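You operate a simulated robot arm through the tools that you are given. There is no shell and no other tool. Be economical: measure what you need, move in short steps, check, and stop when the job is done.

You are at the controls of a simulated two-armed robot. One attempt, no reset.

TASK
Pick up the carton labelled "drain" from the grey bench with one hand, pass it to the other hand and put it on the top of the white counter. Set down upright: carton.

It is judged by the outcome, as a careful person would: the job done as asked, and still so three seconds after it is handed in. It fails if anything else is knocked over, pushed out of place, dropped, spilled or broken.

THE ROBOT
Two 7-joint arms with two-finger parallel grippers on one trunk, on a base that drives. Base frame: it is fixed to the floor where the robot stands at the start and does not move with it; the origin is under the middle of the robot, x ahead of it, y to its left, z up; the surface under the hand at the start is at about z = 0.78. Lengths are in m, angles in degrees, forces in N, time in s.
The left shoulder is at the start at [0.077, 0.182, 1.062], the right one opposite. With the tool pointing down near the work surface each hand reaches from about 0.3 to 0.76 m from the robot's upright axis, wherever it stands, measured 20 degrees to its own side. Places, roughly: top of the white counter [1.2, -0.5, 0.4]. Payload 3.91 kg a hand.
The TCP of each hand is the grasp point between the finger pads, 0.03 m short of the fingertips. In the tool frame z runs along the fingers and y along their closing line. Largest opening 0.11 m; finger width 0.02, thickness 0.01; the body of the gripper, 0.048 by 0.112 m, starts 0.055 m behind the TCP.
Orientation is that of the tool frame in the base frame, as a unit quaternion [w, x, y, z]. With the fingers straight down and closing along the base's y, the tool's x points along the base's -x, its y along +y and its z along -z.

THE INTERFACE
- The arms move only by the tool drive_tool. It takes "left_rows", "right_rows" or both (then of equal length, played together; a hand with none holds still); each is a list of rows, each a list of 7 numbers: the shift along the tool's x, y, z in units of 40 mm (1.0 is 40 mm), then the turn, a rotation vector about the tool's x, y, z in units of 6 degrees (1.0 is 6 degrees), then the closure, from 0 (fully open) to 1 (shut). In form: [[tx, ty, tz, rx, ry, rz, gripper], ...]. A call has 1 to 10 rows; each row shifts and turns the commanded pose from where the row before left it, along the tool's axes as they then stand. A call with a number of a shift or a turn outside -1 to 1 is refused whole. A row lasts 0.2 s, in which the tool goes at most 0.05 m and 8.6 degrees; a call with a longer step from one row to the next is refused whole, and so is a gripper value outside its range. Where a pose cannot be reached the arm comes as near as it can. A force on the tool above 40 N (or 10 N above the force at the start of the call, whichever is more), or a blocked arm, ends the call early, and 0.2 s more pass. Each finger travels about 0.072 m/s and halts on what it meets, pressing with about 42 N; the grip force reading is that of the motor and also rises with nothing between the fingers. The clock runs only during rows and for 0.2 s after the last one: add rows that do not move to give the fingers time. The reply holds the time, the measured pose of the TCP, the force on the tool along the base axes, the opening and the grip force, in the units named above and with some noise, with the torque about the TCP (base axes, N m) and any sound that the robot's microphone picked up, and new pictures: "views" is both (left out), scene, wrist or none (wrist: the cameras of the hands that moved).
- Cameras (640 x 400 px; columns grow to the right, rows downward): "scene" is now at [0.2252, 0.0007, 1.2408]; the picture's right is [0.01, -1.00, 0.00], its down [-0.62, -0.01, -0.78] and it looks along [0.78, 0.01, -0.62] (base axes); focal length 286 px, centre (320, 200). "left" rides on the left gripper at [0.072, -0.017, -0.103] in its tool frame; the picture's right is [0.23, 0.97, 0.00], its down [-0.76, 0.18, -0.62] and it looks along [-0.61, 0.14, 0.78] (tool axes); focal length 222 px, centre (320, 200). "right" rides on the right gripper at [0.072, 0.017, -0.103] in its tool frame; the picture's right is [-0.23, 0.97, 0.00], its down [-0.76, -0.18, -0.62] and it looks along [-0.61, -0.14, 0.78] (tool axes); focal length 222 px, centre (320, 200). There is no depth. A picture from a camera that has moved, and an enlarged one, comes with that camera's place and axes in the base frame and with its lens.
- lift_body(by): slides the trunk up (or, below 0, down) by that many m; the arms and the scene camera ride with it, the base frame stays. It gives what a move gives, with no picture.
- roll_base(legs): drives the robot by 1 to 6 legs, each [ahead, left, turn to the left] in m, m and degrees, along the robot's own axes; the way and the turn of a leg run together, so that a leg with both is an arc; at most 1.5 m and 180 degrees a leg. The arms and the cameras ride along, it lands a little off, and it stops where it bumps. It gives what a move gives, and a new picture of the scene camera.
- turn_head(pan, tilt): turns the head with the scene camera to pan (to the left, within 80 degrees either way) and tilt (down, from -29 to 69), counted from straight ahead of the robot. It gives what a move gives, and a new picture of the scene camera.
- close_up(camera, box): a new picture of the part [left, top, right, bottom] of that camera's present view, enlarged. The clock stands still meanwhile.
- job_done(): hands the job in; it is judged then, once.

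Work in short steps. Places have to be worked out from the pictures, the camera data and where the tool is seen: move nearer, look again, correct. Check each grasp and each placing, and mend what went wrong. You have 120 turns and 260 pictures in all, those below and enlarged ones among them. Open the grippers and draw the arms clear of the work before you hand the job in, unless the task says otherwise; then end with one line.

The tools are called after "Emit:" as name(argument=value, ...) on one line, values as JSON. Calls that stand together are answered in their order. drive_tool: Moves the arms, as the interface text tells. Its arguments: {"type":"object","properties":{"left_rows":{"type":"array","items":{"type":"array","items":{"type":"number"}}},"right_rows":{"type":"array","items":{"type":"array","items":{"type":"number"}}},"views":{"type":"string","enum":["both","scene","wrist","none"]}},"required":[]} The other tools are called the same way: lift_body (by) slides the trunk up or down; roll_base (legs) drives the base; turn_head (pan, tilt) turns the head that bears the scene camera; close_up (camera, box) takes an enlarged picture of a part of a camera's view; job_done () hands the job in.

At the start:

```text
t: 0.0
left_eef_pos: [0.4982, 0.231, 1.0475]
left_tool_rot: [0.0, 0.0, 1.0, 0.0]
left_ft_force: [0.0, 0.5, 0.5]
left_wrist_torque: [-0.01, -0.01, -0.02]
left_grip_width: 0.11
left_finger_force: 0.0
right_eef_pos: [0.5411, -0.2309, 1.0039]
right_tool_rot: [0.0, 0.0, 1.0, 0.0]
right_ft_force: [-0.4, 0.2, -0.2]
right_wrist_torque: [-0.02, -0.02, -0.02]
right_grip_width: 0.1101
right_finger_force: 0.1
trunk travel left (down, up): [-0.325, 0.189]
robot x, y, heading: [-0.0011, -0.0001, -0.1]
head pan, tilt: [0.5, 38.4]
```

scene: 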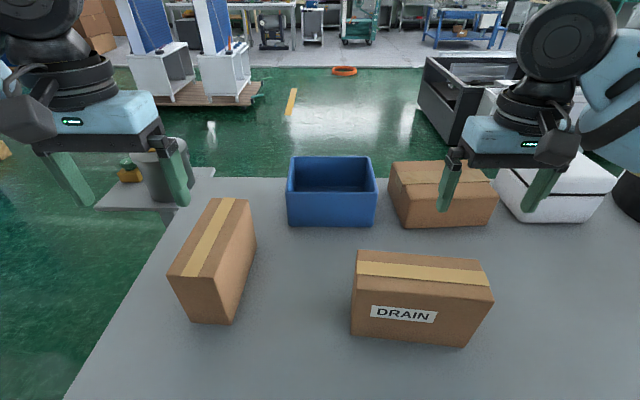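
right: 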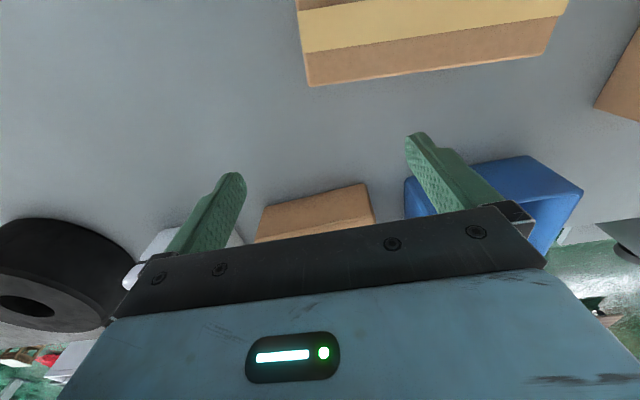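
left: 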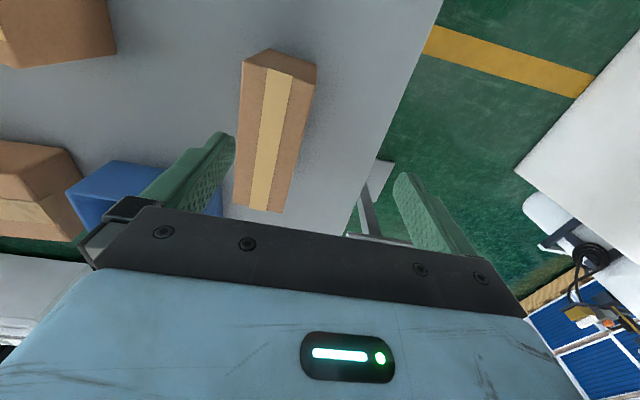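

The drain carton is near (0.485, -0.145), about 0.18 x 0.073 x 0.12 m, with its long side roughly along y. Before planning I'll look around for the white counter.

Emit:
turn_head(pan=-35, tilt=25)

Emit:
close_up(camera="right", box=[200, 0, 640, 275])

```text
t: 1.0
left_eef_pos: [0.4995, 0.2313, 1.0472]
left_tool_rot: [0.0, 0.0, 1.0, 0.0]
left_ft_force: [-0.1, -0.4, 0.0]
left_wrist_torque: [0.01, 0.01, -0.02]
left_grip_width: 0.1097
left_finger_force: 0.0
right_eef_pos: [0.5404, -0.2296, 1.0046]
right_tool_rot: [0.001, 0.0, 1.0, 0.0]
right_ft_force: [0.9, 0.4, 0.3]
right_wrist_torque: [0.03, -0.04, 0.01]
right_grip_width: 0.11
right_finger_force: 0.0
trunk travel left (down, up): [-0.325, 0.189]
robot x, y, heading: [-0.0003, 0.0008, 0.4]
head pan, tilt: [-35.0, 25.0]
camera scene: at [0.2146, -0.0529, 1.2616], right [-0.57, -0.82, 0.0], down [-0.35, 0.24, -0.91], along [0.74, -0.52, -0.42], focal length 286 px, centre (320, 200)
```

scene: 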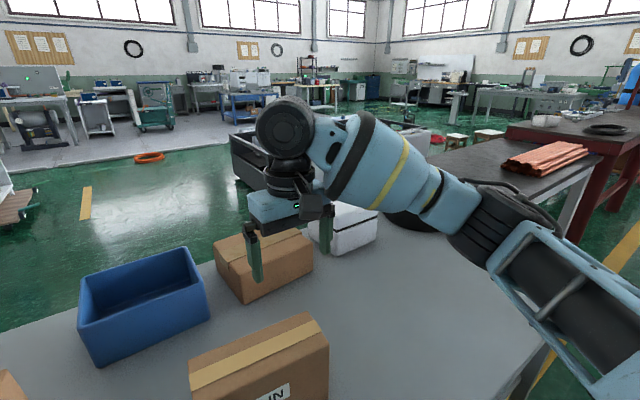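

```text
1.45 times, centred on (420, 138) of right
camera zoom: at [0.4681, -0.2133, 1.1079], right [0.23, 0.97, 0.0], down [0.76, -0.18, 0.62], along [0.61, -0.14, -0.78], focal length 323 px, centre (174, 291)
```

zoom: 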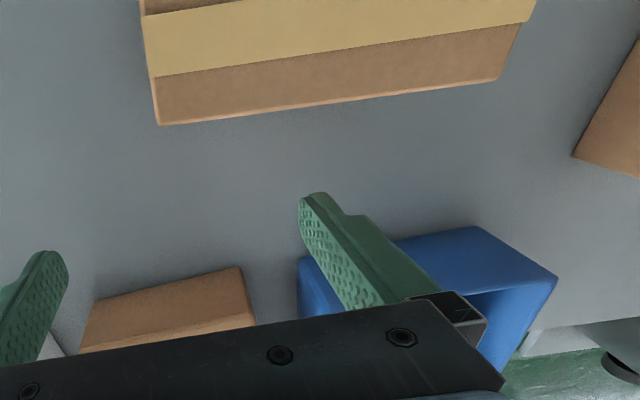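

I can't tell yet whether the white box is the counter, so I'll enlarge that area.

Emit:
close_up(camera="scene", box=[180, 120, 500, 320])

Emit:
close_up(camera="left", box=[340, 0, 640, 200])

```text
2.00 times, centred on (340, 220) of scene
camera zoom: at [0.2146, -0.0529, 1.2616], right [-0.57, -0.82, 0.0], down [-0.35, 0.24, -0.91], along [0.74, -0.52, -0.42], focal length 573 px, centre (280, 160)
```

zoom: 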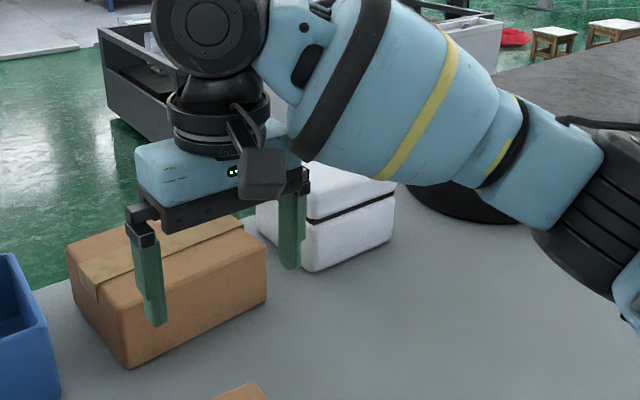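

```text
2.00 times, centred on (490, 100) of left
camera zoom: at [0.427, 0.2139, 1.1498], right [-0.23, 0.97, 0.0], down [0.76, 0.18, 0.62], along [0.61, 0.14, -0.78], focal length 444 px, centre (-20, 400)
```

zoom: 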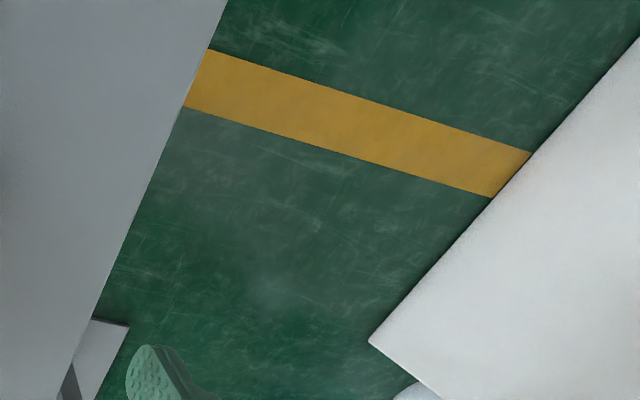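

The bench holds a polystyrene box and a tyre, neither of which is the counter. I see a white surface far left, so I'll look left and also raise the trunk to see past the bench.

Emit:
turn_head(pan=60, tilt=30)

Emit:
lift_body(by=0.18)

Emit:
turn_head(pan=-22, tilt=35)

Emit:
turn_head(pan=-80, tilt=35)

```text
t: 2.7
left_eef_pos: [0.5, 0.2319, 1.0469]
left_tool_rot: [0.0, 0.001, 1.0, 0.001]
left_ft_force: [-1.3, 0.3, 0.2]
left_wrist_torque: [0.02, 0.05, -0.03]
left_grip_width: 0.1101
left_finger_force: 0.0
right_eef_pos: [0.5408, -0.2302, 1.0056]
right_tool_rot: [0.001, -0.001, 1.0, 0.0]
right_ft_force: [0.0, -0.6, 1.2]
right_wrist_torque: [-0.01, -0.01, 0.02]
right_grip_width: 0.1101
right_finger_force: 0.0
trunk travel left (down, up): [-0.325, 0.189]
robot x, y, heading: [-0.0018, 0.0007, -0.1]
head pan, tilt: [60.0, 30.0]
camera scene: at [0.1844, 0.0782, 1.2537], right [0.87, -0.5, 0.0], down [-0.25, -0.43, -0.87], along [0.43, 0.75, -0.5], focal length 286 px, centre (320, 200)
```

scene: 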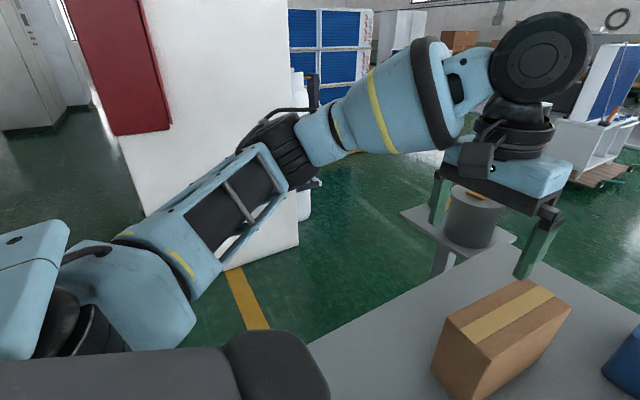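

```text
t: 4.7
left_eef_pos: [0.4989, 0.2324, 1.226]
left_tool_rot: [-0.001, 0.0, 1.0, 0.0]
left_ft_force: [0.1, -1.9, -0.4]
left_wrist_torque: [0.01, 0.0, 0.01]
left_grip_width: 0.11
left_finger_force: 0.1
right_eef_pos: [0.5405, -0.231, 1.1835]
right_tool_rot: [-0.001, 0.0, 1.0, 0.001]
right_ft_force: [0.0, -0.1, 0.4]
right_wrist_torque: [-0.01, 0.02, 0.04]
right_grip_width: 0.1103
right_finger_force: 0.1
trunk travel left (down, up): [-0.505, 0.009]
robot x, y, heading: [-0.0019, -0.0014, 0.2]
head pan, tilt: [60.0, 30.0]
```

```text
t: 6.3
left_eef_pos: [0.4992, 0.2318, 1.227]
left_tool_rot: [0.0, 0.0, 1.0, 0.0]
left_ft_force: [-1.0, -0.4, 0.3]
left_wrist_torque: [-0.03, -0.05, -0.01]
left_grip_width: 0.1097
left_finger_force: 0.0
right_eef_pos: [0.5397, -0.2305, 1.185]
right_tool_rot: [0.001, 0.0, 1.0, 0.0]
right_ft_force: [0.1, 0.1, -0.6]
right_wrist_torque: [-0.03, -0.01, 0.01]
right_grip_width: 0.1102
right_finger_force: 0.1
trunk travel left (down, up): [-0.505, 0.009]
robot x, y, heading: [-0.0001, -0.0042, -0.1]
head pan, tilt: [-22.0, 35.0]
camera scene: at [0.1049, -0.033, 1.4506], right [-0.37, -0.93, 0.0], down [-0.53, 0.21, -0.82], along [0.76, -0.31, -0.57], focal length 286 px, centre (320, 200)
```

scene: 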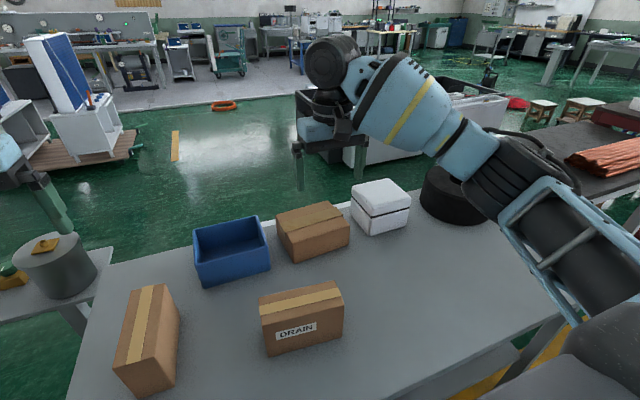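

```text
t: 7.5
left_eef_pos: [0.4992, 0.2317, 1.2268]
left_tool_rot: [0.0, -0.001, 1.0, 0.0]
left_ft_force: [0.1, 0.2, -0.5]
left_wrist_torque: [0.0, 0.0, -0.01]
left_grip_width: 0.1101
left_finger_force: 0.0
right_eef_pos: [0.5412, -0.2312, 1.1849]
right_tool_rot: [0.0, 0.0, 1.0, 0.0]
right_ft_force: [0.9, -0.6, -0.2]
right_wrist_torque: [-0.05, 0.01, 0.03]
right_grip_width: 0.1101
right_finger_force: 0.1
trunk travel left (down, up): [-0.505, 0.009]
robot x, y, heading: [-0.0021, -0.0021, 0.0]
head pan, tilt: [-80.0, 35.0]
camera scene: at [0.0386, -0.0868, 1.4506], right [-0.98, -0.17, 0.0], down [-0.1, 0.56, -0.82], along [0.14, -0.81, -0.57], focal length 286 px, centre (320, 200)
```

scene: 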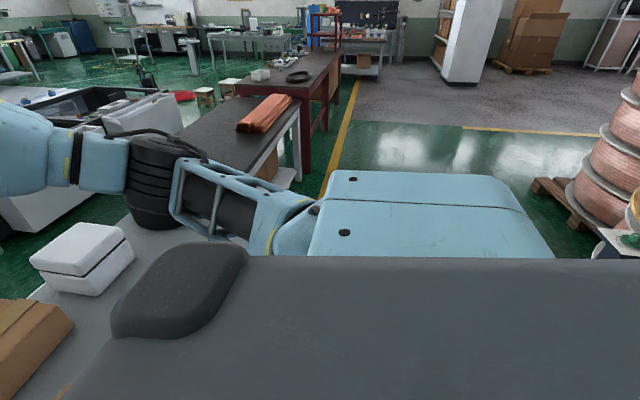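

The counter may be hidden low behind the bench's far edge. I'll check the wrist cameras now that they are higher, and look at the dark/white unit more closely.

Emit:
close_up(camera="right", box=[0, 0, 640, 400])

Emit:
turn_head(pan=-35, tilt=25)

Emit:
close_up(camera="scene", box=[160, 60, 480, 260])

```text
1.00 times, centred on (320, 200) of right (not enlarged: the box is as wide or as high as the picture)
camera zoom: at [0.4681, -0.2133, 1.2879], right [0.23, 0.97, 0.0], down [0.76, -0.18, 0.62], along [0.61, -0.14, -0.78], focal length 222 px, centre (320, 200)
```

zoom: 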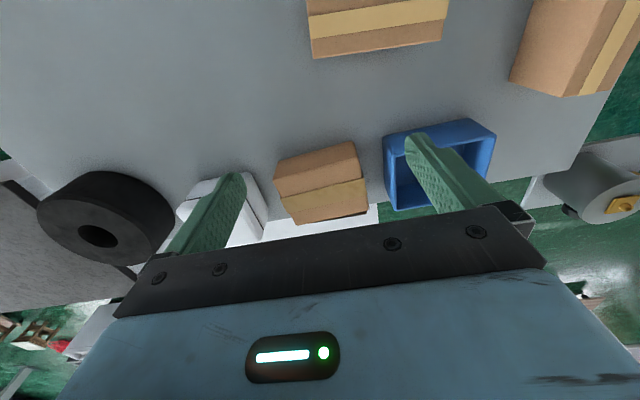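

```text
t: 8.7
left_eef_pos: [0.4989, 0.232, 1.2269]
left_tool_rot: [0.0, -0.001, 1.0, 0.0]
left_ft_force: [-0.3, 0.4, 0.2]
left_wrist_torque: [-0.05, 0.01, 0.02]
left_grip_width: 0.1098
left_finger_force: 0.0
right_eef_pos: [0.5419, -0.2308, 1.1847]
right_tool_rot: [0.001, 0.0, 1.0, -0.001]
right_ft_force: [0.0, 0.3, -0.5]
right_wrist_torque: [0.01, -0.01, 0.03]
right_grip_width: 0.1099
right_finger_force: 0.1
trunk travel left (down, up): [-0.505, 0.009]
robot x, y, heading: [-0.0, -0.0011, 0.1]
head pan, tilt: [-35.0, 25.0]
camera scene: at [0.0986, -0.053, 1.4664], right [-0.57, -0.82, 0.0], down [-0.35, 0.24, -0.91], along [0.74, -0.52, -0.42], focal length 286 px, centre (320, 200)
```

scene: 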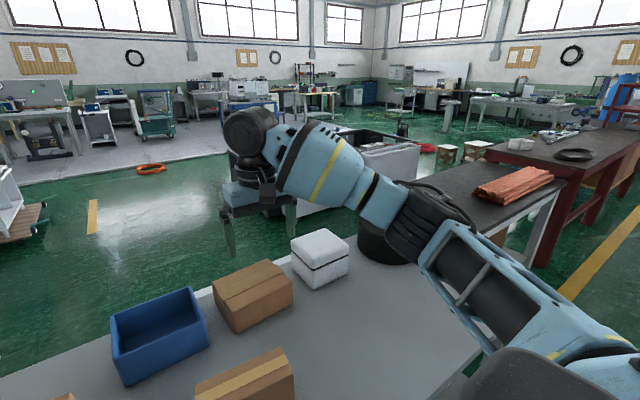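

```text
2.00 times, centred on (320, 160) of scene
camera zoom: at [0.0986, -0.053, 1.4664], right [-0.57, -0.82, 0.0], down [-0.35, 0.24, -0.91], along [0.74, -0.52, -0.42], focal length 573 px, centre (320, 280)
```

zoom: 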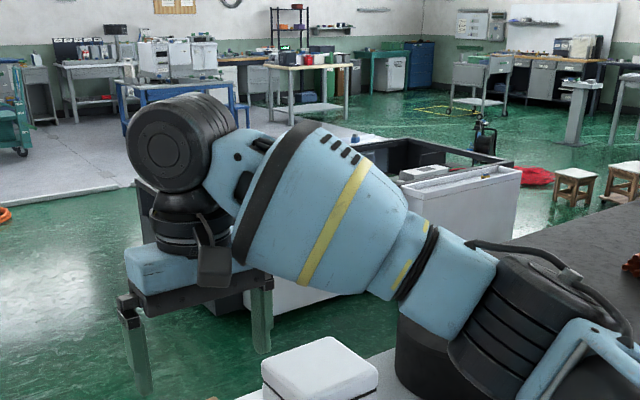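

The right wrist view shows a white surface just past the bench's far edge, which is the counter. I'll pick and hand over here, then drive round the left side. Next I lower the trunk and turn both hands so the fingers close along x, with the cameras outward.

Emit:
lift_body(by=-0.18)

Emit:
drive_tool(right_rows=[[0, 0, 0, 0, 0, -1, 0], [0, 0, 0, 0, 0, -1, 0], [0, 0, 0, 0, 0, -1, 0], [0, 0, 0, 0, 0, -1, 0], [0, 0, 0, 0, 0, -1, 0], [0, 0, 0, 0, 0, -1, 0], [0, 0, 0, 0, 0, -1, 0], [0, 0, 0, 0, 0, -1, 0], [0, 0, 0, 0, 0, -1, 0], [0, 0, 0, 0, 0, -1, 0]], left_rows=[[0, 0, 0, 0, 0, 1, 0], [0, 0, 0, 0, 0, 1, 0], [0, 0, 0, 0, 0, 1, 0], [0, 0, 0, 0, 0, 1, 0], [0, 0, 0, 0, 0, 1, 0], [0, 0, 0, 0, 0, 1, 0], [0, 0, 0, 0, 0, 1, 0], [0, 0, 0, 0, 0, 1, 0], [0, 0, 0, 0, 0, 1, 0], [0, 0, 0, 0, 0, 1, 0]], views="none")

Emit:
drive_tool(right_rows=[[0, 0, 0, 0, 0, -1, 0], [0, 0, 0, 0, 0, -1, 0], [0, 0, 0, 0, 0, -1, 0], [0, 0, 0, 0, 0, -1, 0], [0, 0, 0, 0, 0, 0, 0]], left_rows=[[0, 0, 0, 0, 0, 1, 0], [0, 0, 0, 0, 0, 1, 0], [0, 0, 0, 0, 0, 1, 0], [0, 0, 0, 0, 0, 1, 0], [0, 0, 0, 0, 0, 1, 0]], views="none")

Emit:
turn_head(pan=0, tilt=45)

```text
t: 10.7
left_eef_pos: [0.4981, 0.2308, 1.0477]
left_tool_rot: [0.0, -0.001, 1.0, 0.0]
left_ft_force: [-1.0, -0.1, -0.5]
left_wrist_torque: [-0.03, 0.0, 0.0]
left_grip_width: 0.11
left_finger_force: 0.1
right_eef_pos: [0.5394, -0.2303, 1.0046]
right_tool_rot: [0.0, 0.0, 1.0, 0.0]
right_ft_force: [-0.2, 0.1, 0.1]
right_wrist_torque: [0.01, -0.01, -0.03]
right_grip_width: 0.11
right_finger_force: 0.0
trunk travel left (down, up): [-0.325, 0.189]
robot x, y, heading: [-0.0042, 0.0042, -0.1]
head pan, tilt: [-35.0, 25.0]
```

```text
t: 12.9
left_eef_pos: [0.4968, 0.2305, 1.0463]
left_tool_rot: [-0.001, 0.501, 0.865, -0.001]
left_ft_force: [-0.1, -0.2, -0.1]
left_wrist_torque: [0.01, 0.0, -0.01]
left_grip_width: 0.1101
left_finger_force: 0.0
right_eef_pos: [0.5414, -0.2292, 1.0038]
right_tool_rot: [0.001, -0.501, 0.865, -0.002]
right_ft_force: [-0.1, -0.9, -0.1]
right_wrist_torque: [0.0, -0.01, 0.02]
right_grip_width: 0.1101
right_finger_force: 0.0
trunk travel left (down, up): [-0.325, 0.189]
robot x, y, heading: [-0.0031, 0.0016, 0.1]
head pan, tilt: [-35.0, 25.0]
```

```text
t: 14.1
left_eef_pos: [0.4991, 0.2315, 1.0467]
left_tool_rot: [0.0, 0.708, 0.706, 0.0]
left_ft_force: [-0.5, 0.6, -0.4]
left_wrist_torque: [0.02, -0.04, -0.02]
left_grip_width: 0.1097
left_finger_force: 0.0
right_eef_pos: [0.541, -0.2297, 1.005]
right_tool_rot: [0.001, -0.67, 0.742, -0.001]
right_ft_force: [-0.3, 0.6, 0.8]
right_wrist_torque: [0.01, -0.01, 0.02]
right_grip_width: 0.1101
right_finger_force: 0.1
trunk travel left (down, up): [-0.325, 0.189]
robot x, y, heading: [0.0019, -0.0027, 0.3]
head pan, tilt: [-35.0, 25.0]
```

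```text
t: 15.1
left_eef_pos: [0.4988, 0.231, 1.0456]
left_tool_rot: [0.0, 0.707, 0.707, 0.0]
left_ft_force: [1.2, -0.3, -0.7]
left_wrist_torque: [0.03, 0.01, -0.01]
left_grip_width: 0.11
left_finger_force: 0.0
right_eef_pos: [0.5411, -0.2294, 1.006]
right_tool_rot: [0.001, -0.669, 0.743, -0.001]
right_ft_force: [0.0, 0.1, -0.6]
right_wrist_torque: [-0.01, -0.01, -0.02]
right_grip_width: 0.1099
right_finger_force: 0.2
trunk travel left (down, up): [-0.325, 0.189]
robot x, y, heading: [0.0015, -0.0027, -0.1]
head pan, tilt: [0.0, 45.0]
camera scene: at [0.2204, -0.0002, 1.2311], right [0.0, -1.0, 0.0], down [-0.71, 0.0, -0.71], along [0.71, 0.0, -0.71], focal length 286 px, centre (320, 200)
```

scene: 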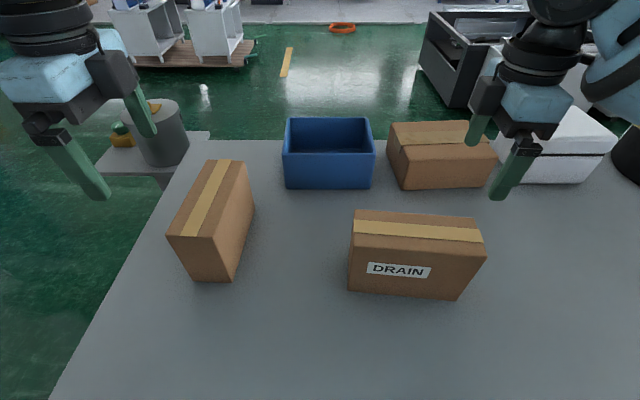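

Refined: carton centre is about (0.484, -0.140), top 0.90, yaw about -5°. I tilt both hands 30° outward so they can share the carton, and bring the right one above the pre-grasp point.

Emit:
drive_tool(right_rows=[[0, 0, 0, 0, -1, 0, 0], [0, 0, 0, 0, -1, 0, 0], [0, 0, 0, 0, -1, 0, 0], [0, 0, 0, 0, -1, 0, 0], [0, 0, 0, 0, -1, 0, 0], [-0.24, 0.545, 0.38, 0, 0, 0, 0], [-0.24, 0.545, 0.38, 0, 0, 0, 0], [-0.24, 0.545, 0.38, 0, 0, 0, 0], [0, 0, 0, 0, 0, 0, 0]], left_rows=[[0, 0, 0, 0, -1, 0, 0], [0, 0, 0, 0, -1, 0, 0], [0, 0, 0, 0, -1, 0, 0], [0, 0, 0, 0, -1, 0, 0], [0, 0, 0, 0, -1, 0, 0], [0, 0, 0, 0, 0, 0, 0], [0, 0, 0, 0, 0, 0, 0], [0, 0, 0, 0, 0, 0, 0], [0, 0, 0, 0, 0, 0, 0]])

```text
t: 17.1
left_eef_pos: [0.5001, 0.2309, 1.0456]
left_tool_rot: [0.183, 0.683, 0.683, -0.182]
left_ft_force: [0.6, -0.5, 0.1]
left_wrist_torque: [0.01, 0.0, 0.05]
left_grip_width: 0.11
left_finger_force: 0.0
right_eef_pos: [0.4811, -0.1757, 0.9796]
right_tool_rot: [0.193, -0.646, 0.718, 0.172]
right_ft_force: [0.5, -0.1, 0.3]
right_wrist_torque: [-0.03, 0.02, -0.02]
right_grip_width: 0.1101
right_finger_force: 0.0
trunk travel left (down, up): [-0.325, 0.189]
robot x, y, heading: [0.0043, -0.0004, 0.1]
head pan, tilt: [0.0, 45.0]
camera scene: at [0.2205, -0.0002, 1.231], right [0.0, -1.0, 0.0], down [-0.71, 0.0, -0.71], along [0.71, 0.0, -0.71], focal length 286 px, centre (320, 200)
camera right: at [0.4524, -0.2883, 1.0335], right [-0.95, 0.3, 0.11], down [0.21, 0.33, 0.92], along [0.24, 0.9, -0.37], focal length 222 px, centre (320, 200)
camera left: at [0.4824, 0.345, 1.0991], right [0.97, 0.2, -0.11], down [0.18, -0.35, 0.92], along [0.14, -0.92, -0.37], focal length 222 px, centre (320, 200)
```

scene: 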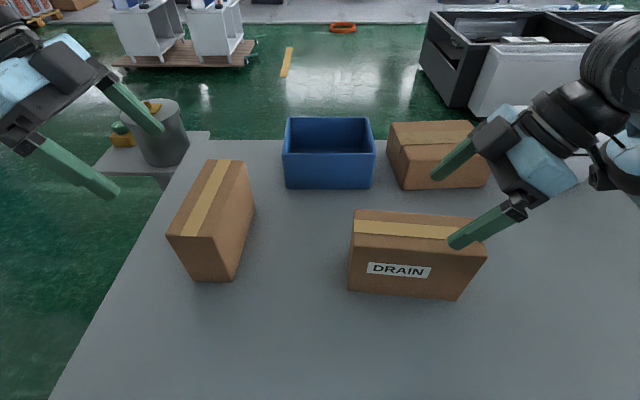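
right: 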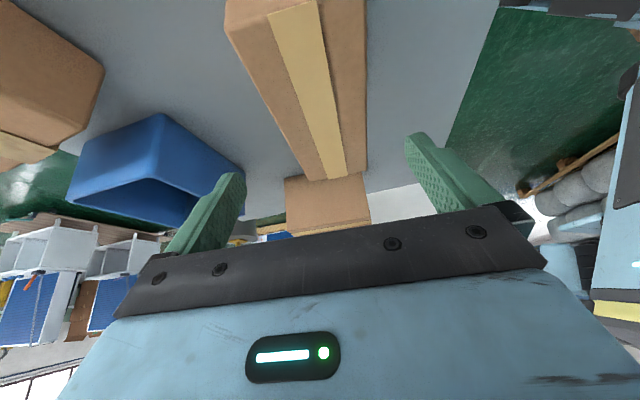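
left: 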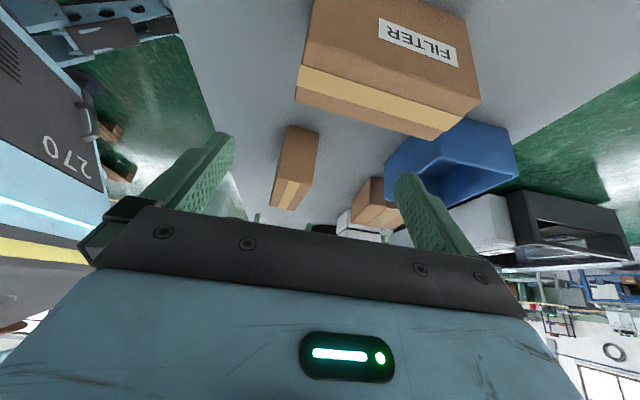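

Wrist view agrees with the estimates (carton centreline x ≈ 0.48 at y = -0.175, yaw ≈ 6°). I lower straight down to z ≈ 0.868 with the fingers on either side.

Emit:
drive_tool(right_rows=[[0.35, 0, 0.606, 0, 0, 0, 0], [0.35, 0, 0.606, 0, 0, 0, 0], [0.35, 0, 0.606, 0, 0, 0, 0], [0.35, 0, 0.606, 0, 0, 0, 0], [0, 0, 0, 0, 0, 0, 0]])

```text
t: 18.3
left_eef_pos: [0.4985, 0.2315, 1.0464]
left_tool_rot: [0.183, 0.683, 0.683, -0.182]
left_ft_force: [-0.5, 0.7, -0.1]
left_wrist_torque: [-0.01, 0.03, 0.01]
left_grip_width: 0.1102
left_finger_force: 0.0
right_eef_pos: [0.4844, -0.1747, 0.8748]
right_tool_rot: [0.2, -0.646, 0.717, 0.169]
right_ft_force: [-3.4, 0.5, 16.0]
right_wrist_torque: [-0.69, 0.66, -0.12]
right_grip_width: 0.11
right_finger_force: 0.1
trunk travel left (down, up): [-0.325, 0.189]
robot x, y, heading: [0.0032, -0.0021, 0.1]
head pan, tilt: [0.0, 45.0]
stopped in row 5 (right hand): the force on the tool passed its limit at 44 N (the readings are from after the stop); the commanded pose is now the measured one
camera scene: at [0.2193, 0.0001, 1.2312], right [0.0, -1.0, 0.0], down [-0.71, 0.0, -0.71], along [0.71, 0.0, -0.71], focal length 286 px, centre (320, 200)
camera right: at [0.4543, -0.2874, 0.9272], right [-0.95, 0.3, 0.1], down [0.2, 0.32, 0.93], along [0.24, 0.9, -0.37], focal length 222 px, centre (320, 200)
```

scene: 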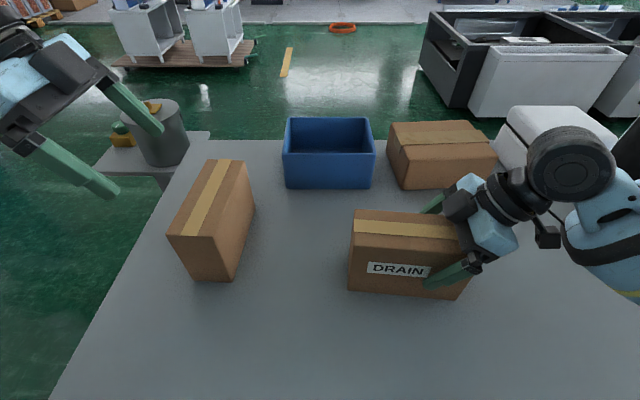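
right: 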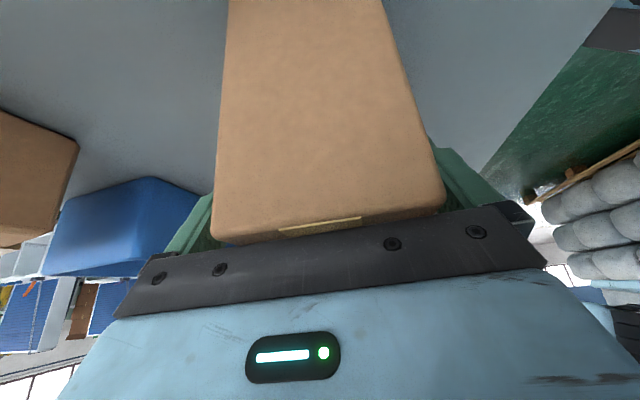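

The gripper body touched the carton's top. I back up 10 mm and close there.

Emit:
drive_tool(right_rows=[[-0.125, 0, -0.217, 0, 0, 0, 0], [0, 0, 0, 0, 0, 0, 0], [0, 0, 0, 0, 0, 0, 0.5], [0, 0, 0, 0, 0, 0, 1], [0, 0, 0, 0, 0, 0, 1], [0, 0, 0, 0, 0, 0, 1], [0, 0, 0, 0, 0, 0, 1]])

```text
t: 19.9
left_eef_pos: [0.4985, 0.2306, 1.047]
left_tool_rot: [0.183, 0.683, 0.683, -0.184]
left_ft_force: [0.4, -0.1, -0.4]
left_wrist_torque: [0.01, 0.03, 0.03]
left_grip_width: 0.11
left_finger_force: 0.0
right_eef_pos: [0.4837, -0.176, 0.8821]
right_tool_rot: [0.198, -0.646, 0.717, 0.171]
right_ft_force: [-0.8, -0.4, -0.3]
right_wrist_torque: [0.1, 0.16, 0.02]
right_grip_width: 0.0718
right_finger_force: 42.3
trunk travel left (down, up): [-0.325, 0.189]
robot x, y, heading: [0.0008, 0.0009, -0.0]
head pan, tilt: [0.0, 45.0]
camera scene: at [0.2203, -0.0003, 1.231], right [0.0, -1.0, 0.0], down [-0.71, 0.0, -0.71], along [0.71, 0.0, -0.71], focal length 286 px, centre (320, 200)
camera right: at [0.4548, -0.2877, 0.9355], right [-0.95, 0.3, 0.1], down [0.2, 0.32, 0.92], along [0.24, 0.9, -0.37], focal length 222 px, centre (320, 200)
```

scene: 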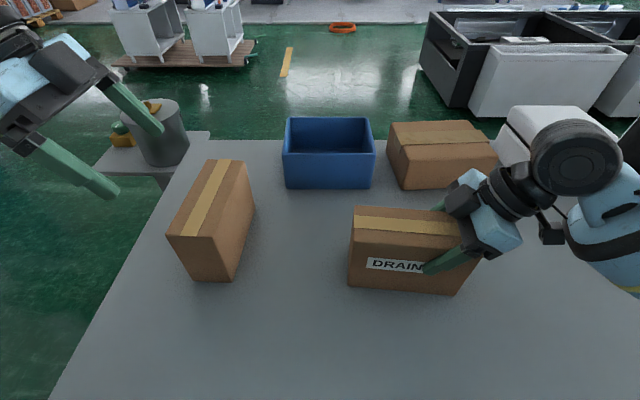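
right: 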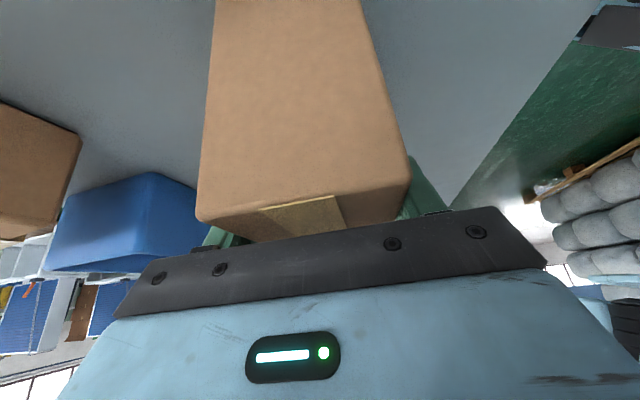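

Gripped at 0.072 m with 42 N. I lift 60 mm and check the weight and any droop.

Emit:
drive_tool(right_rows=[[-0.19, 0, -0.325, 0, 0, 0, 1], [-0.19, 0, -0.325, 0, 0, 0, 1], [-0.19, 0, -0.325, 0, 0, 0, 1], [-0.19, 0, -0.325, 0, 0, 0, 1], [0, 0, 0, 0, 0, 0, 1]])

```text
t: 21.1
left_eef_pos: [0.4993, 0.2317, 1.0454]
left_tool_rot: [0.183, 0.683, 0.683, -0.183]
left_ft_force: [-0.3, 0.0, 0.6]
left_wrist_torque: [0.0, -0.04, -0.01]
left_grip_width: 0.1101
left_finger_force: 0.0
right_eef_pos: [0.4838, -0.1748, 0.9422]
right_tool_rot: [0.197, -0.646, 0.717, 0.171]
right_ft_force: [0.4, 0.7, -4.4]
right_wrist_torque: [-0.18, 0.04, 0.02]
right_grip_width: 0.0718
right_finger_force: 42.1
trunk travel left (down, up): [-0.325, 0.189]
robot x, y, heading: [0.0006, 0.0019, 0.1]
head pan, tilt: [0.0, 45.0]
camera scene: at [0.2206, -0.0004, 1.231], right [0.0, -1.0, 0.0], down [-0.71, 0.0, -0.71], along [0.71, 0.0, -0.71], focal length 286 px, centre (320, 200)
camera right: at [0.4546, -0.2869, 0.9956], right [-0.95, 0.3, 0.1], down [0.2, 0.32, 0.92], along [0.24, 0.9, -0.37], focal length 222 px, centre (320, 200)
```

scene: 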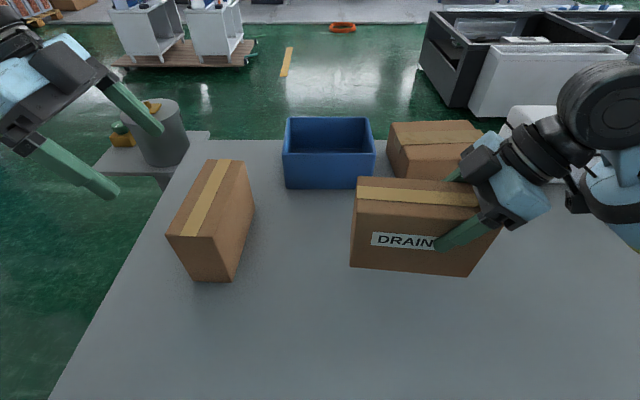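
right: 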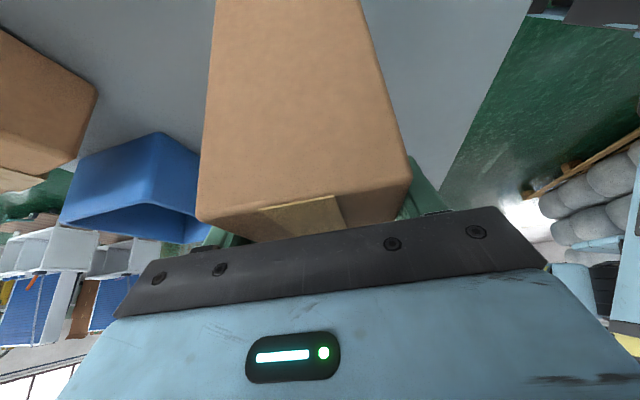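

The carton weighs about 0.45 kg and hangs steady with no droop. I carry it to the middle for the handover, up to z ≈ 1.05.

Emit:
drive_tool(right_rows=[[-0.8, 0.185, -0.164, 0, 0, 0, 1], [-0.8, 0.185, -0.164, 0, 0, 0, 1], [-0.8, 0.185, -0.164, 0, 0, 0, 1], [-0.8, 0.185, -0.164, 0, 0, 0, 1], [-0.8, 0.185, -0.164, 0, 0, 0, 1], [0, 0, 0, 0, 0, 0, 1]])

Emit:
close_up(camera="left", box=[0, 0, 640, 400])

```text
t: 22.5
left_eef_pos: [0.498, 0.2312, 1.0458]
left_tool_rot: [0.183, 0.683, 0.683, -0.183]
left_ft_force: [0.7, -0.4, -0.8]
left_wrist_torque: [-0.01, -0.01, 0.01]
left_grip_width: 0.11
left_finger_force: 0.0
right_eef_pos: [0.458, -0.0509, 1.0535]
right_tool_rot: [0.196, -0.646, 0.717, 0.17]
right_ft_force: [0.0, -0.4, -3.3]
right_wrist_torque: [-0.14, 0.05, -0.03]
right_grip_width: 0.0719
right_finger_force: 42.2
trunk travel left (down, up): [-0.325, 0.189]
robot x, y, heading: [0.0009, 0.0011, 0.1]
head pan, tilt: [0.0, 45.0]
camera scene: at [0.2207, -0.0008, 1.231], right [0.0, -1.0, 0.0], down [-0.71, 0.0, -0.71], along [0.71, 0.0, -0.71], focal length 286 px, centre (320, 200)
camera right: at [0.4284, -0.1629, 1.1051], right [-0.95, 0.3, 0.1], down [0.2, 0.32, 0.92], along [0.24, 0.9, -0.37], focal length 222 px, centre (320, 200)
```

scene: 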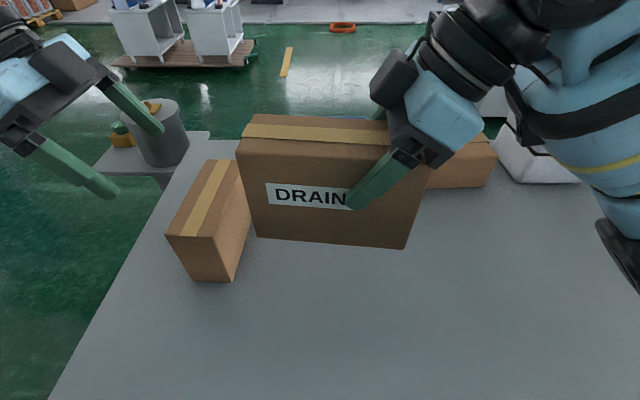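
right: 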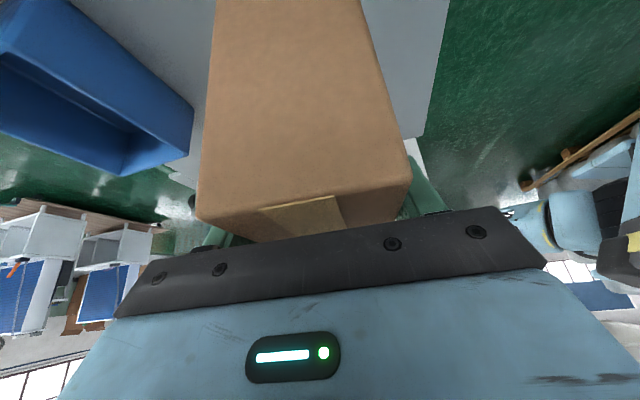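

```text
1.00 times, centred on (320, 200) of left (not enlarged: the box is as wide or as high as the picture)
camera zoom: at [0.4826, 0.3444, 1.0991], right [0.97, 0.2, -0.11], down [0.18, -0.35, 0.92], along [0.14, -0.92, -0.37], focal length 222 px, centre (320, 200)
```

zoom: 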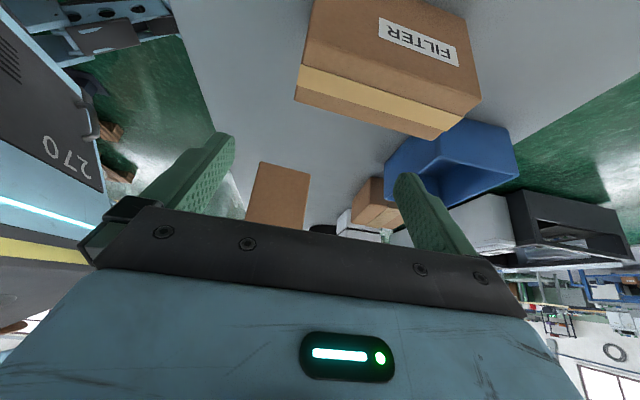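

Carton is held level: left end at y ≈ 0.078, top ≈ 1.08. The left hand turns 6° to match the carton's yaw, rises, and moves over the carton's left half.

Emit:
drive_tool(left_rows=[[0, 0, 0, 0.5, 0, 0.866, 0], [-0.525, 0, -0.91, 0, 0, 0, 0], [-0.525, 0, -0.91, 0, 0, 0, 0], [-0.75, -0.045, 0.434, 0, 0, 0, 0], [-0.75, -0.045, 0.434, 0, 0, 0, 0], [-0.75, -0.045, 0.434, 0, 0, 0, 0], [-0.75, -0.045, 0.434, 0, 0, 0, 0], [-0.75, -0.045, 0.434, 0, 0, 0, 0], [-0.75, -0.045, 0.434, 0, 0, 0, 0], [0, 0, 0, 0, 0, 0, 0]])

```text
t: 24.7
left_eef_pos: [0.4678, 0.0251, 1.1304]
left_tool_rot: [0.173, 0.718, 0.647, -0.192]
left_ft_force: [-0.6, 0.4, -0.6]
left_wrist_torque: [-0.02, 0.01, 0.01]
left_grip_width: 0.1101
left_finger_force: 0.1
right_eef_pos: [0.4577, -0.0499, 1.0523]
right_tool_rot: [0.197, -0.646, 0.717, 0.171]
right_ft_force: [0.0, -0.1, -3.8]
right_wrist_torque: [-0.17, 0.01, 0.0]
right_grip_width: 0.0718
right_finger_force: 42.1
trunk travel left (down, up): [-0.325, 0.189]
robot x, y, heading: [0.0019, 0.0014, -0.1]
head pan, tilt: [0.0, 45.0]
camera scene: at [0.2206, 0.0003, 1.231], right [0.0, -1.0, 0.0], down [-0.71, 0.0, -0.71], along [0.71, 0.0, -0.71], focal length 286 px, centre (320, 200)
camera left: at [0.4624, 0.1406, 1.1824], right [0.99, 0.09, -0.11], down [0.14, -0.36, 0.92], along [0.05, -0.93, -0.37], focal length 222 px, centre (320, 200)
```

scene: 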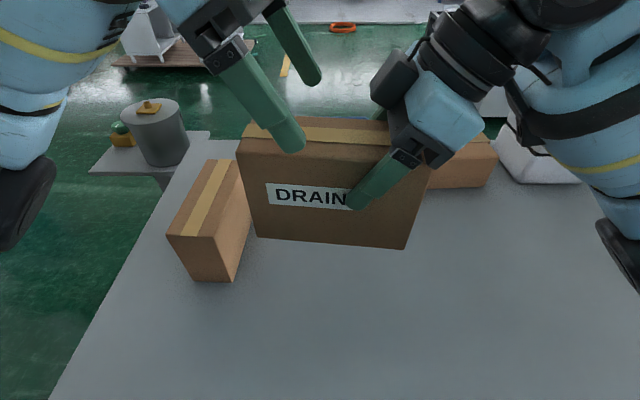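
left: 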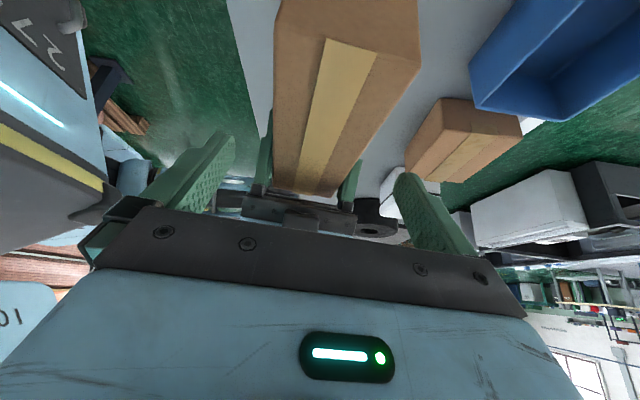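

The left fingers straddle the carton (carton mid x ≈ 0.467, hand x = 0.468). I lower 75 mm.

Emit:
drive_tool(left_rows=[[0.235, 0, 0.406, 0, 0, 0, 0], [0.235, 0, 0.406, 0, 0, 0, 0], [0.235, 0, 0.406, 0, 0, 0, 0], [0.235, 0, 0.406, 0, 0, 0, 0], [0, 0, 0, 0, 0, 0, 0]])

```text
t: 25.9
left_eef_pos: [0.465, 0.0237, 1.0548]
left_tool_rot: [0.173, 0.718, 0.646, -0.192]
left_ft_force: [0.8, -0.3, -0.2]
left_wrist_torque: [-0.01, -0.01, 0.01]
left_grip_width: 0.1101
left_finger_force: 0.0
right_eef_pos: [0.4576, -0.0505, 1.0524]
right_tool_rot: [0.199, -0.646, 0.717, 0.17]
right_ft_force: [0.5, -0.1, -5.0]
right_wrist_torque: [-0.15, 0.02, 0.01]
right_grip_width: 0.0719
right_finger_force: 41.9
trunk travel left (down, up): [-0.325, 0.189]
robot x, y, heading: [0.0008, 0.0013, -0.2]
head pan, tilt: [0.0, 45.0]
camera scene: at [0.2205, -0.0003, 1.231], right [0.0, -1.0, 0.0], down [-0.71, 0.0, -0.71], along [0.71, 0.0, -0.71], focal length 286 px, centre (320, 200)
camera left: at [0.4607, 0.1397, 1.1072], right [0.99, 0.09, -0.11], down [0.14, -0.36, 0.92], along [0.05, -0.93, -0.37], focal length 222 px, centre (320, 200)
```

scene: 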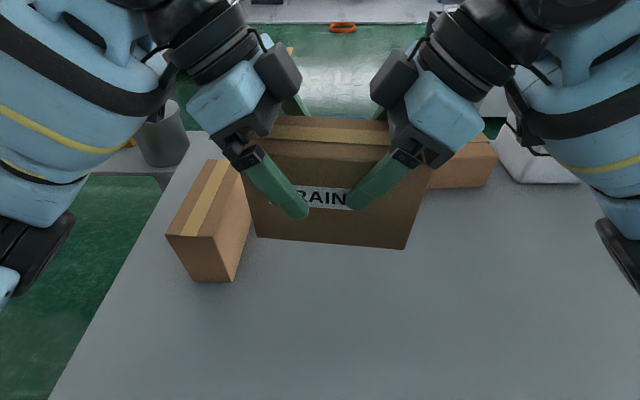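
left: 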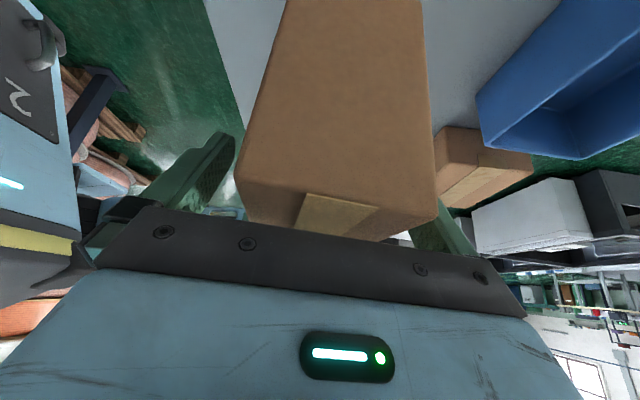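

Well seated, no contact. I close the left hand while the right keeps holding.

Emit:
drive_tool(left_rows=[[0, 0, 0, 0, 0, 0, 0.3], [0, 0, 0, 0, 0, 0, 0.6], [0, 0, 0, 0, 0, 0, 1], [0, 0, 0, 0, 0, 0, 1], [0, 0, 0, 0, 0, 0, 1], [0, 0, 0, 0, 0, 0, 1]], views="scene")

```text
t: 27.3
left_eef_pos: [0.4659, 0.0253, 1.0536]
left_tool_rot: [0.173, 0.718, 0.647, -0.192]
left_ft_force: [6.9, 0.5, -0.5]
left_wrist_torque: [-0.13, -1.35, 0.34]
left_grip_width: 0.0721
left_finger_force: 41.8
right_eef_pos: [0.4569, -0.0495, 1.0533]
right_tool_rot: [0.197, -0.646, 0.717, 0.172]
right_ft_force: [-7.4, 0.2, -0.1]
right_wrist_torque: [0.25, 1.37, 0.24]
right_grip_width: 0.0719
right_finger_force: 42.4
trunk travel left (down, up): [-0.325, 0.189]
robot x, y, heading: [0.0018, -0.0001, -0.1]
head pan, tilt: [0.0, 45.0]
camera scene: at [0.2206, -0.0002, 1.231], right [0.0, -1.0, 0.0], down [-0.71, 0.0, -0.71], along [0.71, 0.0, -0.71], focal length 286 px, centre (320, 200)
```

scene: 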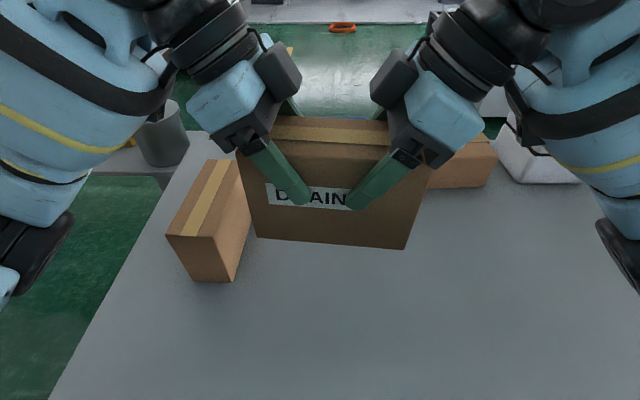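

Both hands grip (0.072 m each). Now I open the right hand and leave the left holding.

Emit:
drive_tool(right_rows=[[0, 0, 0, 0, 0, 0, 0.3], [0, 0, 0, 0, 0, 0, 0], [0, 0, 0, 0, 0, 0, 0], [0, 0, 0, 0, 0, 0, 0], [0, 0, 0, 0, 0, 0, 0]], views="both")

```text
t: 28.5
left_eef_pos: [0.464, 0.0249, 1.0555]
left_tool_rot: [0.173, 0.718, 0.646, -0.193]
left_ft_force: [-0.1, -0.7, -0.1]
left_wrist_torque: [0.15, 0.01, -0.02]
left_grip_width: 0.072
left_finger_force: 42.6
right_eef_pos: [0.4577, -0.0511, 1.0533]
right_tool_rot: [0.198, -0.646, 0.718, 0.17]
right_ft_force: [-0.1, 0.1, 0.6]
right_wrist_torque: [-0.02, -0.01, 0.02]
right_grip_width: 0.1097
right_finger_force: 0.2
trunk travel left (down, up): [-0.325, 0.189]
robot x, y, heading: [0.0014, -0.0011, -0.1]
head pan, tilt: [0.0, 45.0]
camera scene: at [0.2206, -0.0002, 1.231], right [0.0, -1.0, 0.0], down [-0.71, 0.0, -0.71], along [0.71, 0.0, -0.71], focal length 286 px, centre (320, 200)
camera right: at [0.4284, -0.1627, 1.105], right [-0.95, 0.3, 0.1], down [0.2, 0.32, 0.92], along [0.24, 0.9, -0.37], focal length 222 px, centre (320, 200)
```

scene: 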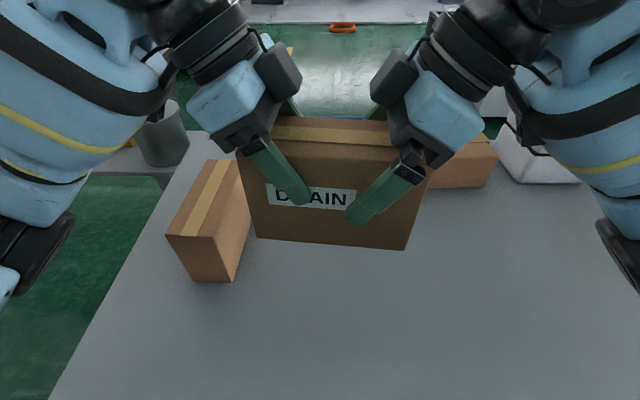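
right: 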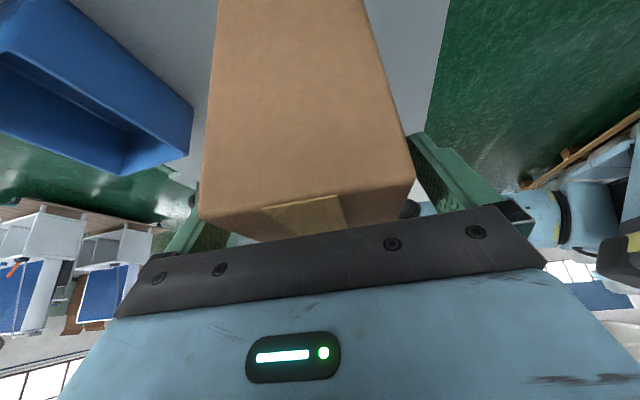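

The left hand holds it alone without shift. I retract the right hand straight up, then out to the right.

Emit:
drive_tool(right_rows=[[-0.417, 0, -0.722, 0, 0, 0, 0], [-0.417, 0, -0.722, 0, 0, 0, 0], [-0.417, 0, -0.722, 0, 0, 0, 0], [0.73, -0.09, -0.42, 0, 0, 0, 0], [0.73, -0.09, -0.42, 0, 0, 0, 0], [0.73, -0.09, -0.42, 0, 0, 0, 0], [0.73, -0.09, -0.42, 0, 0, 0, 0], [0.73, -0.09, -0.42, 0, 0, 0, 0], [0, 0, 0, 0, 0, 0, 0]], views="scene")

```text
t: 30.5
left_eef_pos: [0.4657, 0.0256, 1.054]
left_tool_rot: [0.173, 0.718, 0.647, -0.192]
left_ft_force: [-0.2, 0.6, -0.8]
left_wrist_torque: [0.16, -0.01, -0.02]
left_grip_width: 0.072
left_finger_force: 41.5
right_eef_pos: [0.4567, -0.2199, 1.1506]
right_tool_rot: [0.198, -0.646, 0.717, 0.17]
right_ft_force: [0.5, 0.2, 0.4]
right_wrist_torque: [-0.03, -0.01, 0.03]
right_grip_width: 0.1099
right_finger_force: 0.0
trunk travel left (down, up): [-0.325, 0.189]
robot x, y, heading: [0.0029, 0.0002, 0.2]
head pan, tilt: [0.0, 45.0]
camera scene: at [0.2208, 0.0003, 1.231], right [0.0, -1.0, 0.0], down [-0.71, 0.0, -0.71], along [0.71, 0.0, -0.71], focal length 286 px, centre (320, 200)
```

scene: 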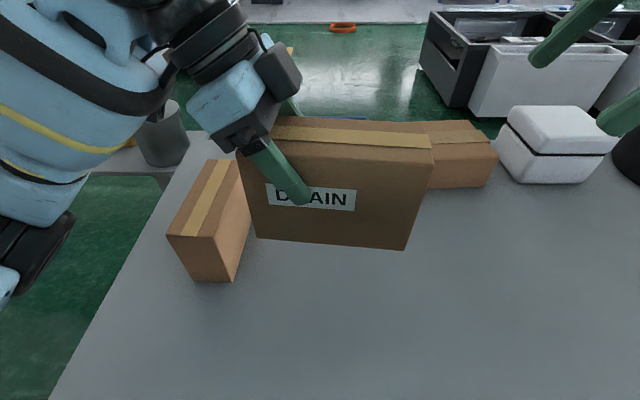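

Handover done. Now I tuck both hands back a little, raise the trunk for clearance and view, and look at the route on the left.

Emit:
drive_tool(left_rows=[[-0.067, -0.75, 0.04, 0, 0, 0, 1], [-0.067, -0.75, 0.04, 0, 0, 0, 1], [-0.067, -0.75, 0.04, 0, 0, 0, 1], [0, 0, 0, 0, 0, 0, 1]], right_rows=[[0.067, 0.75, -0.04, 0, 0, 0, 0], [0.067, 0.75, -0.04, 0, 0, 0, 0], [0.067, 0.75, -0.04, 0, 0, 0, 0], [0, 0, 0, 0, 0, 0, 0]], views="none")

Emit:
lift_body(by=0.15)

Emit:
turn_head(pan=75, tilt=40)

Emit:
turn_head(pan=30, tilt=30)

```text
t: 31.5
left_eef_pos: [0.3763, 0.0265, 1.056]
left_tool_rot: [0.173, 0.718, 0.646, -0.193]
left_ft_force: [-0.4, 1.0, -4.3]
left_wrist_torque: [0.19, -0.04, -0.01]
left_grip_width: 0.072
left_finger_force: 42.2
right_eef_pos: [0.3665, -0.2205, 1.1505]
right_tool_rot: [0.197, -0.647, 0.717, 0.171]
right_ft_force: [0.4, -0.3, -0.3]
right_wrist_torque: [-0.03, 0.01, -0.03]
right_grip_width: 0.1103
right_finger_force: 0.0
trunk travel left (down, up): [-0.325, 0.189]
robot x, y, heading: [0.0026, 0.0034, -0.1]
head pan, tilt: [0.0, 45.0]
```

```text
t: 33.3
left_eef_pos: [0.3766, 0.0259, 1.2041]
left_tool_rot: [0.174, 0.717, 0.647, -0.193]
left_ft_force: [0.1, 0.3, -3.7]
left_wrist_torque: [0.16, 0.02, 0.0]
left_grip_width: 0.0716
left_finger_force: 41.6
right_eef_pos: [0.3682, -0.2206, 1.2983]
right_tool_rot: [0.195, -0.646, 0.718, 0.171]
right_ft_force: [-0.2, -0.9, -0.2]
right_wrist_torque: [0.02, 0.01, 0.03]
right_grip_width: 0.1102
right_finger_force: 0.1
trunk travel left (down, up): [-0.475, 0.039]
robot x, y, heading: [0.0015, -0.0006, -0.2]
head pan, tilt: [0.0, 45.0]
```

```text
t: 34.8
left_eef_pos: [0.3759, 0.0252, 1.2052]
left_tool_rot: [0.172, 0.719, 0.645, -0.193]
left_ft_force: [-1.0, -0.6, -3.5]
left_wrist_torque: [0.16, 0.0, -0.01]
left_grip_width: 0.072
left_finger_force: 42.1
right_eef_pos: [0.3674, -0.22, 1.2998]
right_tool_rot: [0.198, -0.646, 0.717, 0.171]
right_ft_force: [0.7, 0.0, 0.2]
right_wrist_torque: [0.02, -0.02, -0.02]
right_grip_width: 0.1101
right_finger_force: 0.0
trunk travel left (down, up): [-0.475, 0.039]
robot x, y, heading: [-0.0051, 0.0012, 0.1]
head pan, tilt: [75.0, 40.0]
camera scene: at [0.0837, 0.0819, 1.4095], right [0.97, -0.26, 0.0], down [-0.17, -0.62, -0.77], along [0.2, 0.74, -0.64], focal length 286 px, centre (320, 200)
```

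scene: 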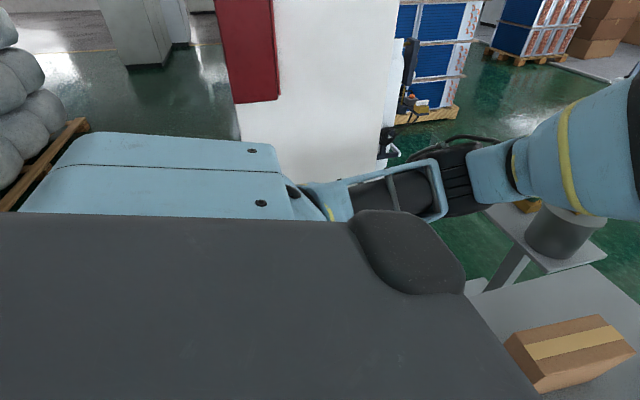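

```text
t: 35.9
left_eef_pos: [0.3757, 0.0265, 1.206]
left_tool_rot: [0.173, 0.718, 0.647, -0.192]
left_ft_force: [0.0, 0.2, -4.6]
left_wrist_torque: [0.14, -0.03, -0.03]
left_grip_width: 0.0718
left_finger_force: 41.4
right_eef_pos: [0.3676, -0.2202, 1.3003]
right_tool_rot: [0.198, -0.646, 0.718, 0.17]
right_ft_force: [-0.1, -0.4, -0.2]
right_wrist_torque: [-0.01, 0.02, 0.01]
right_grip_width: 0.1099
right_finger_force: 0.1
trunk travel left (down, up): [-0.475, 0.039]
robot x, y, heading: [0.0009, -0.001, -0.2]
head pan, tilt: [30.0, 30.0]
camera scene: at [0.1398, 0.0451, 1.4248], right [0.5, -0.87, 0.0], down [-0.43, -0.25, -0.87], along [0.75, 0.43, -0.5], focal length 286 px, centre (320, 200)
```

scene: 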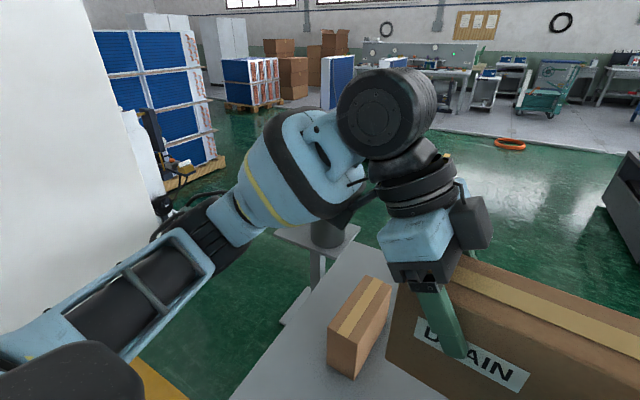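

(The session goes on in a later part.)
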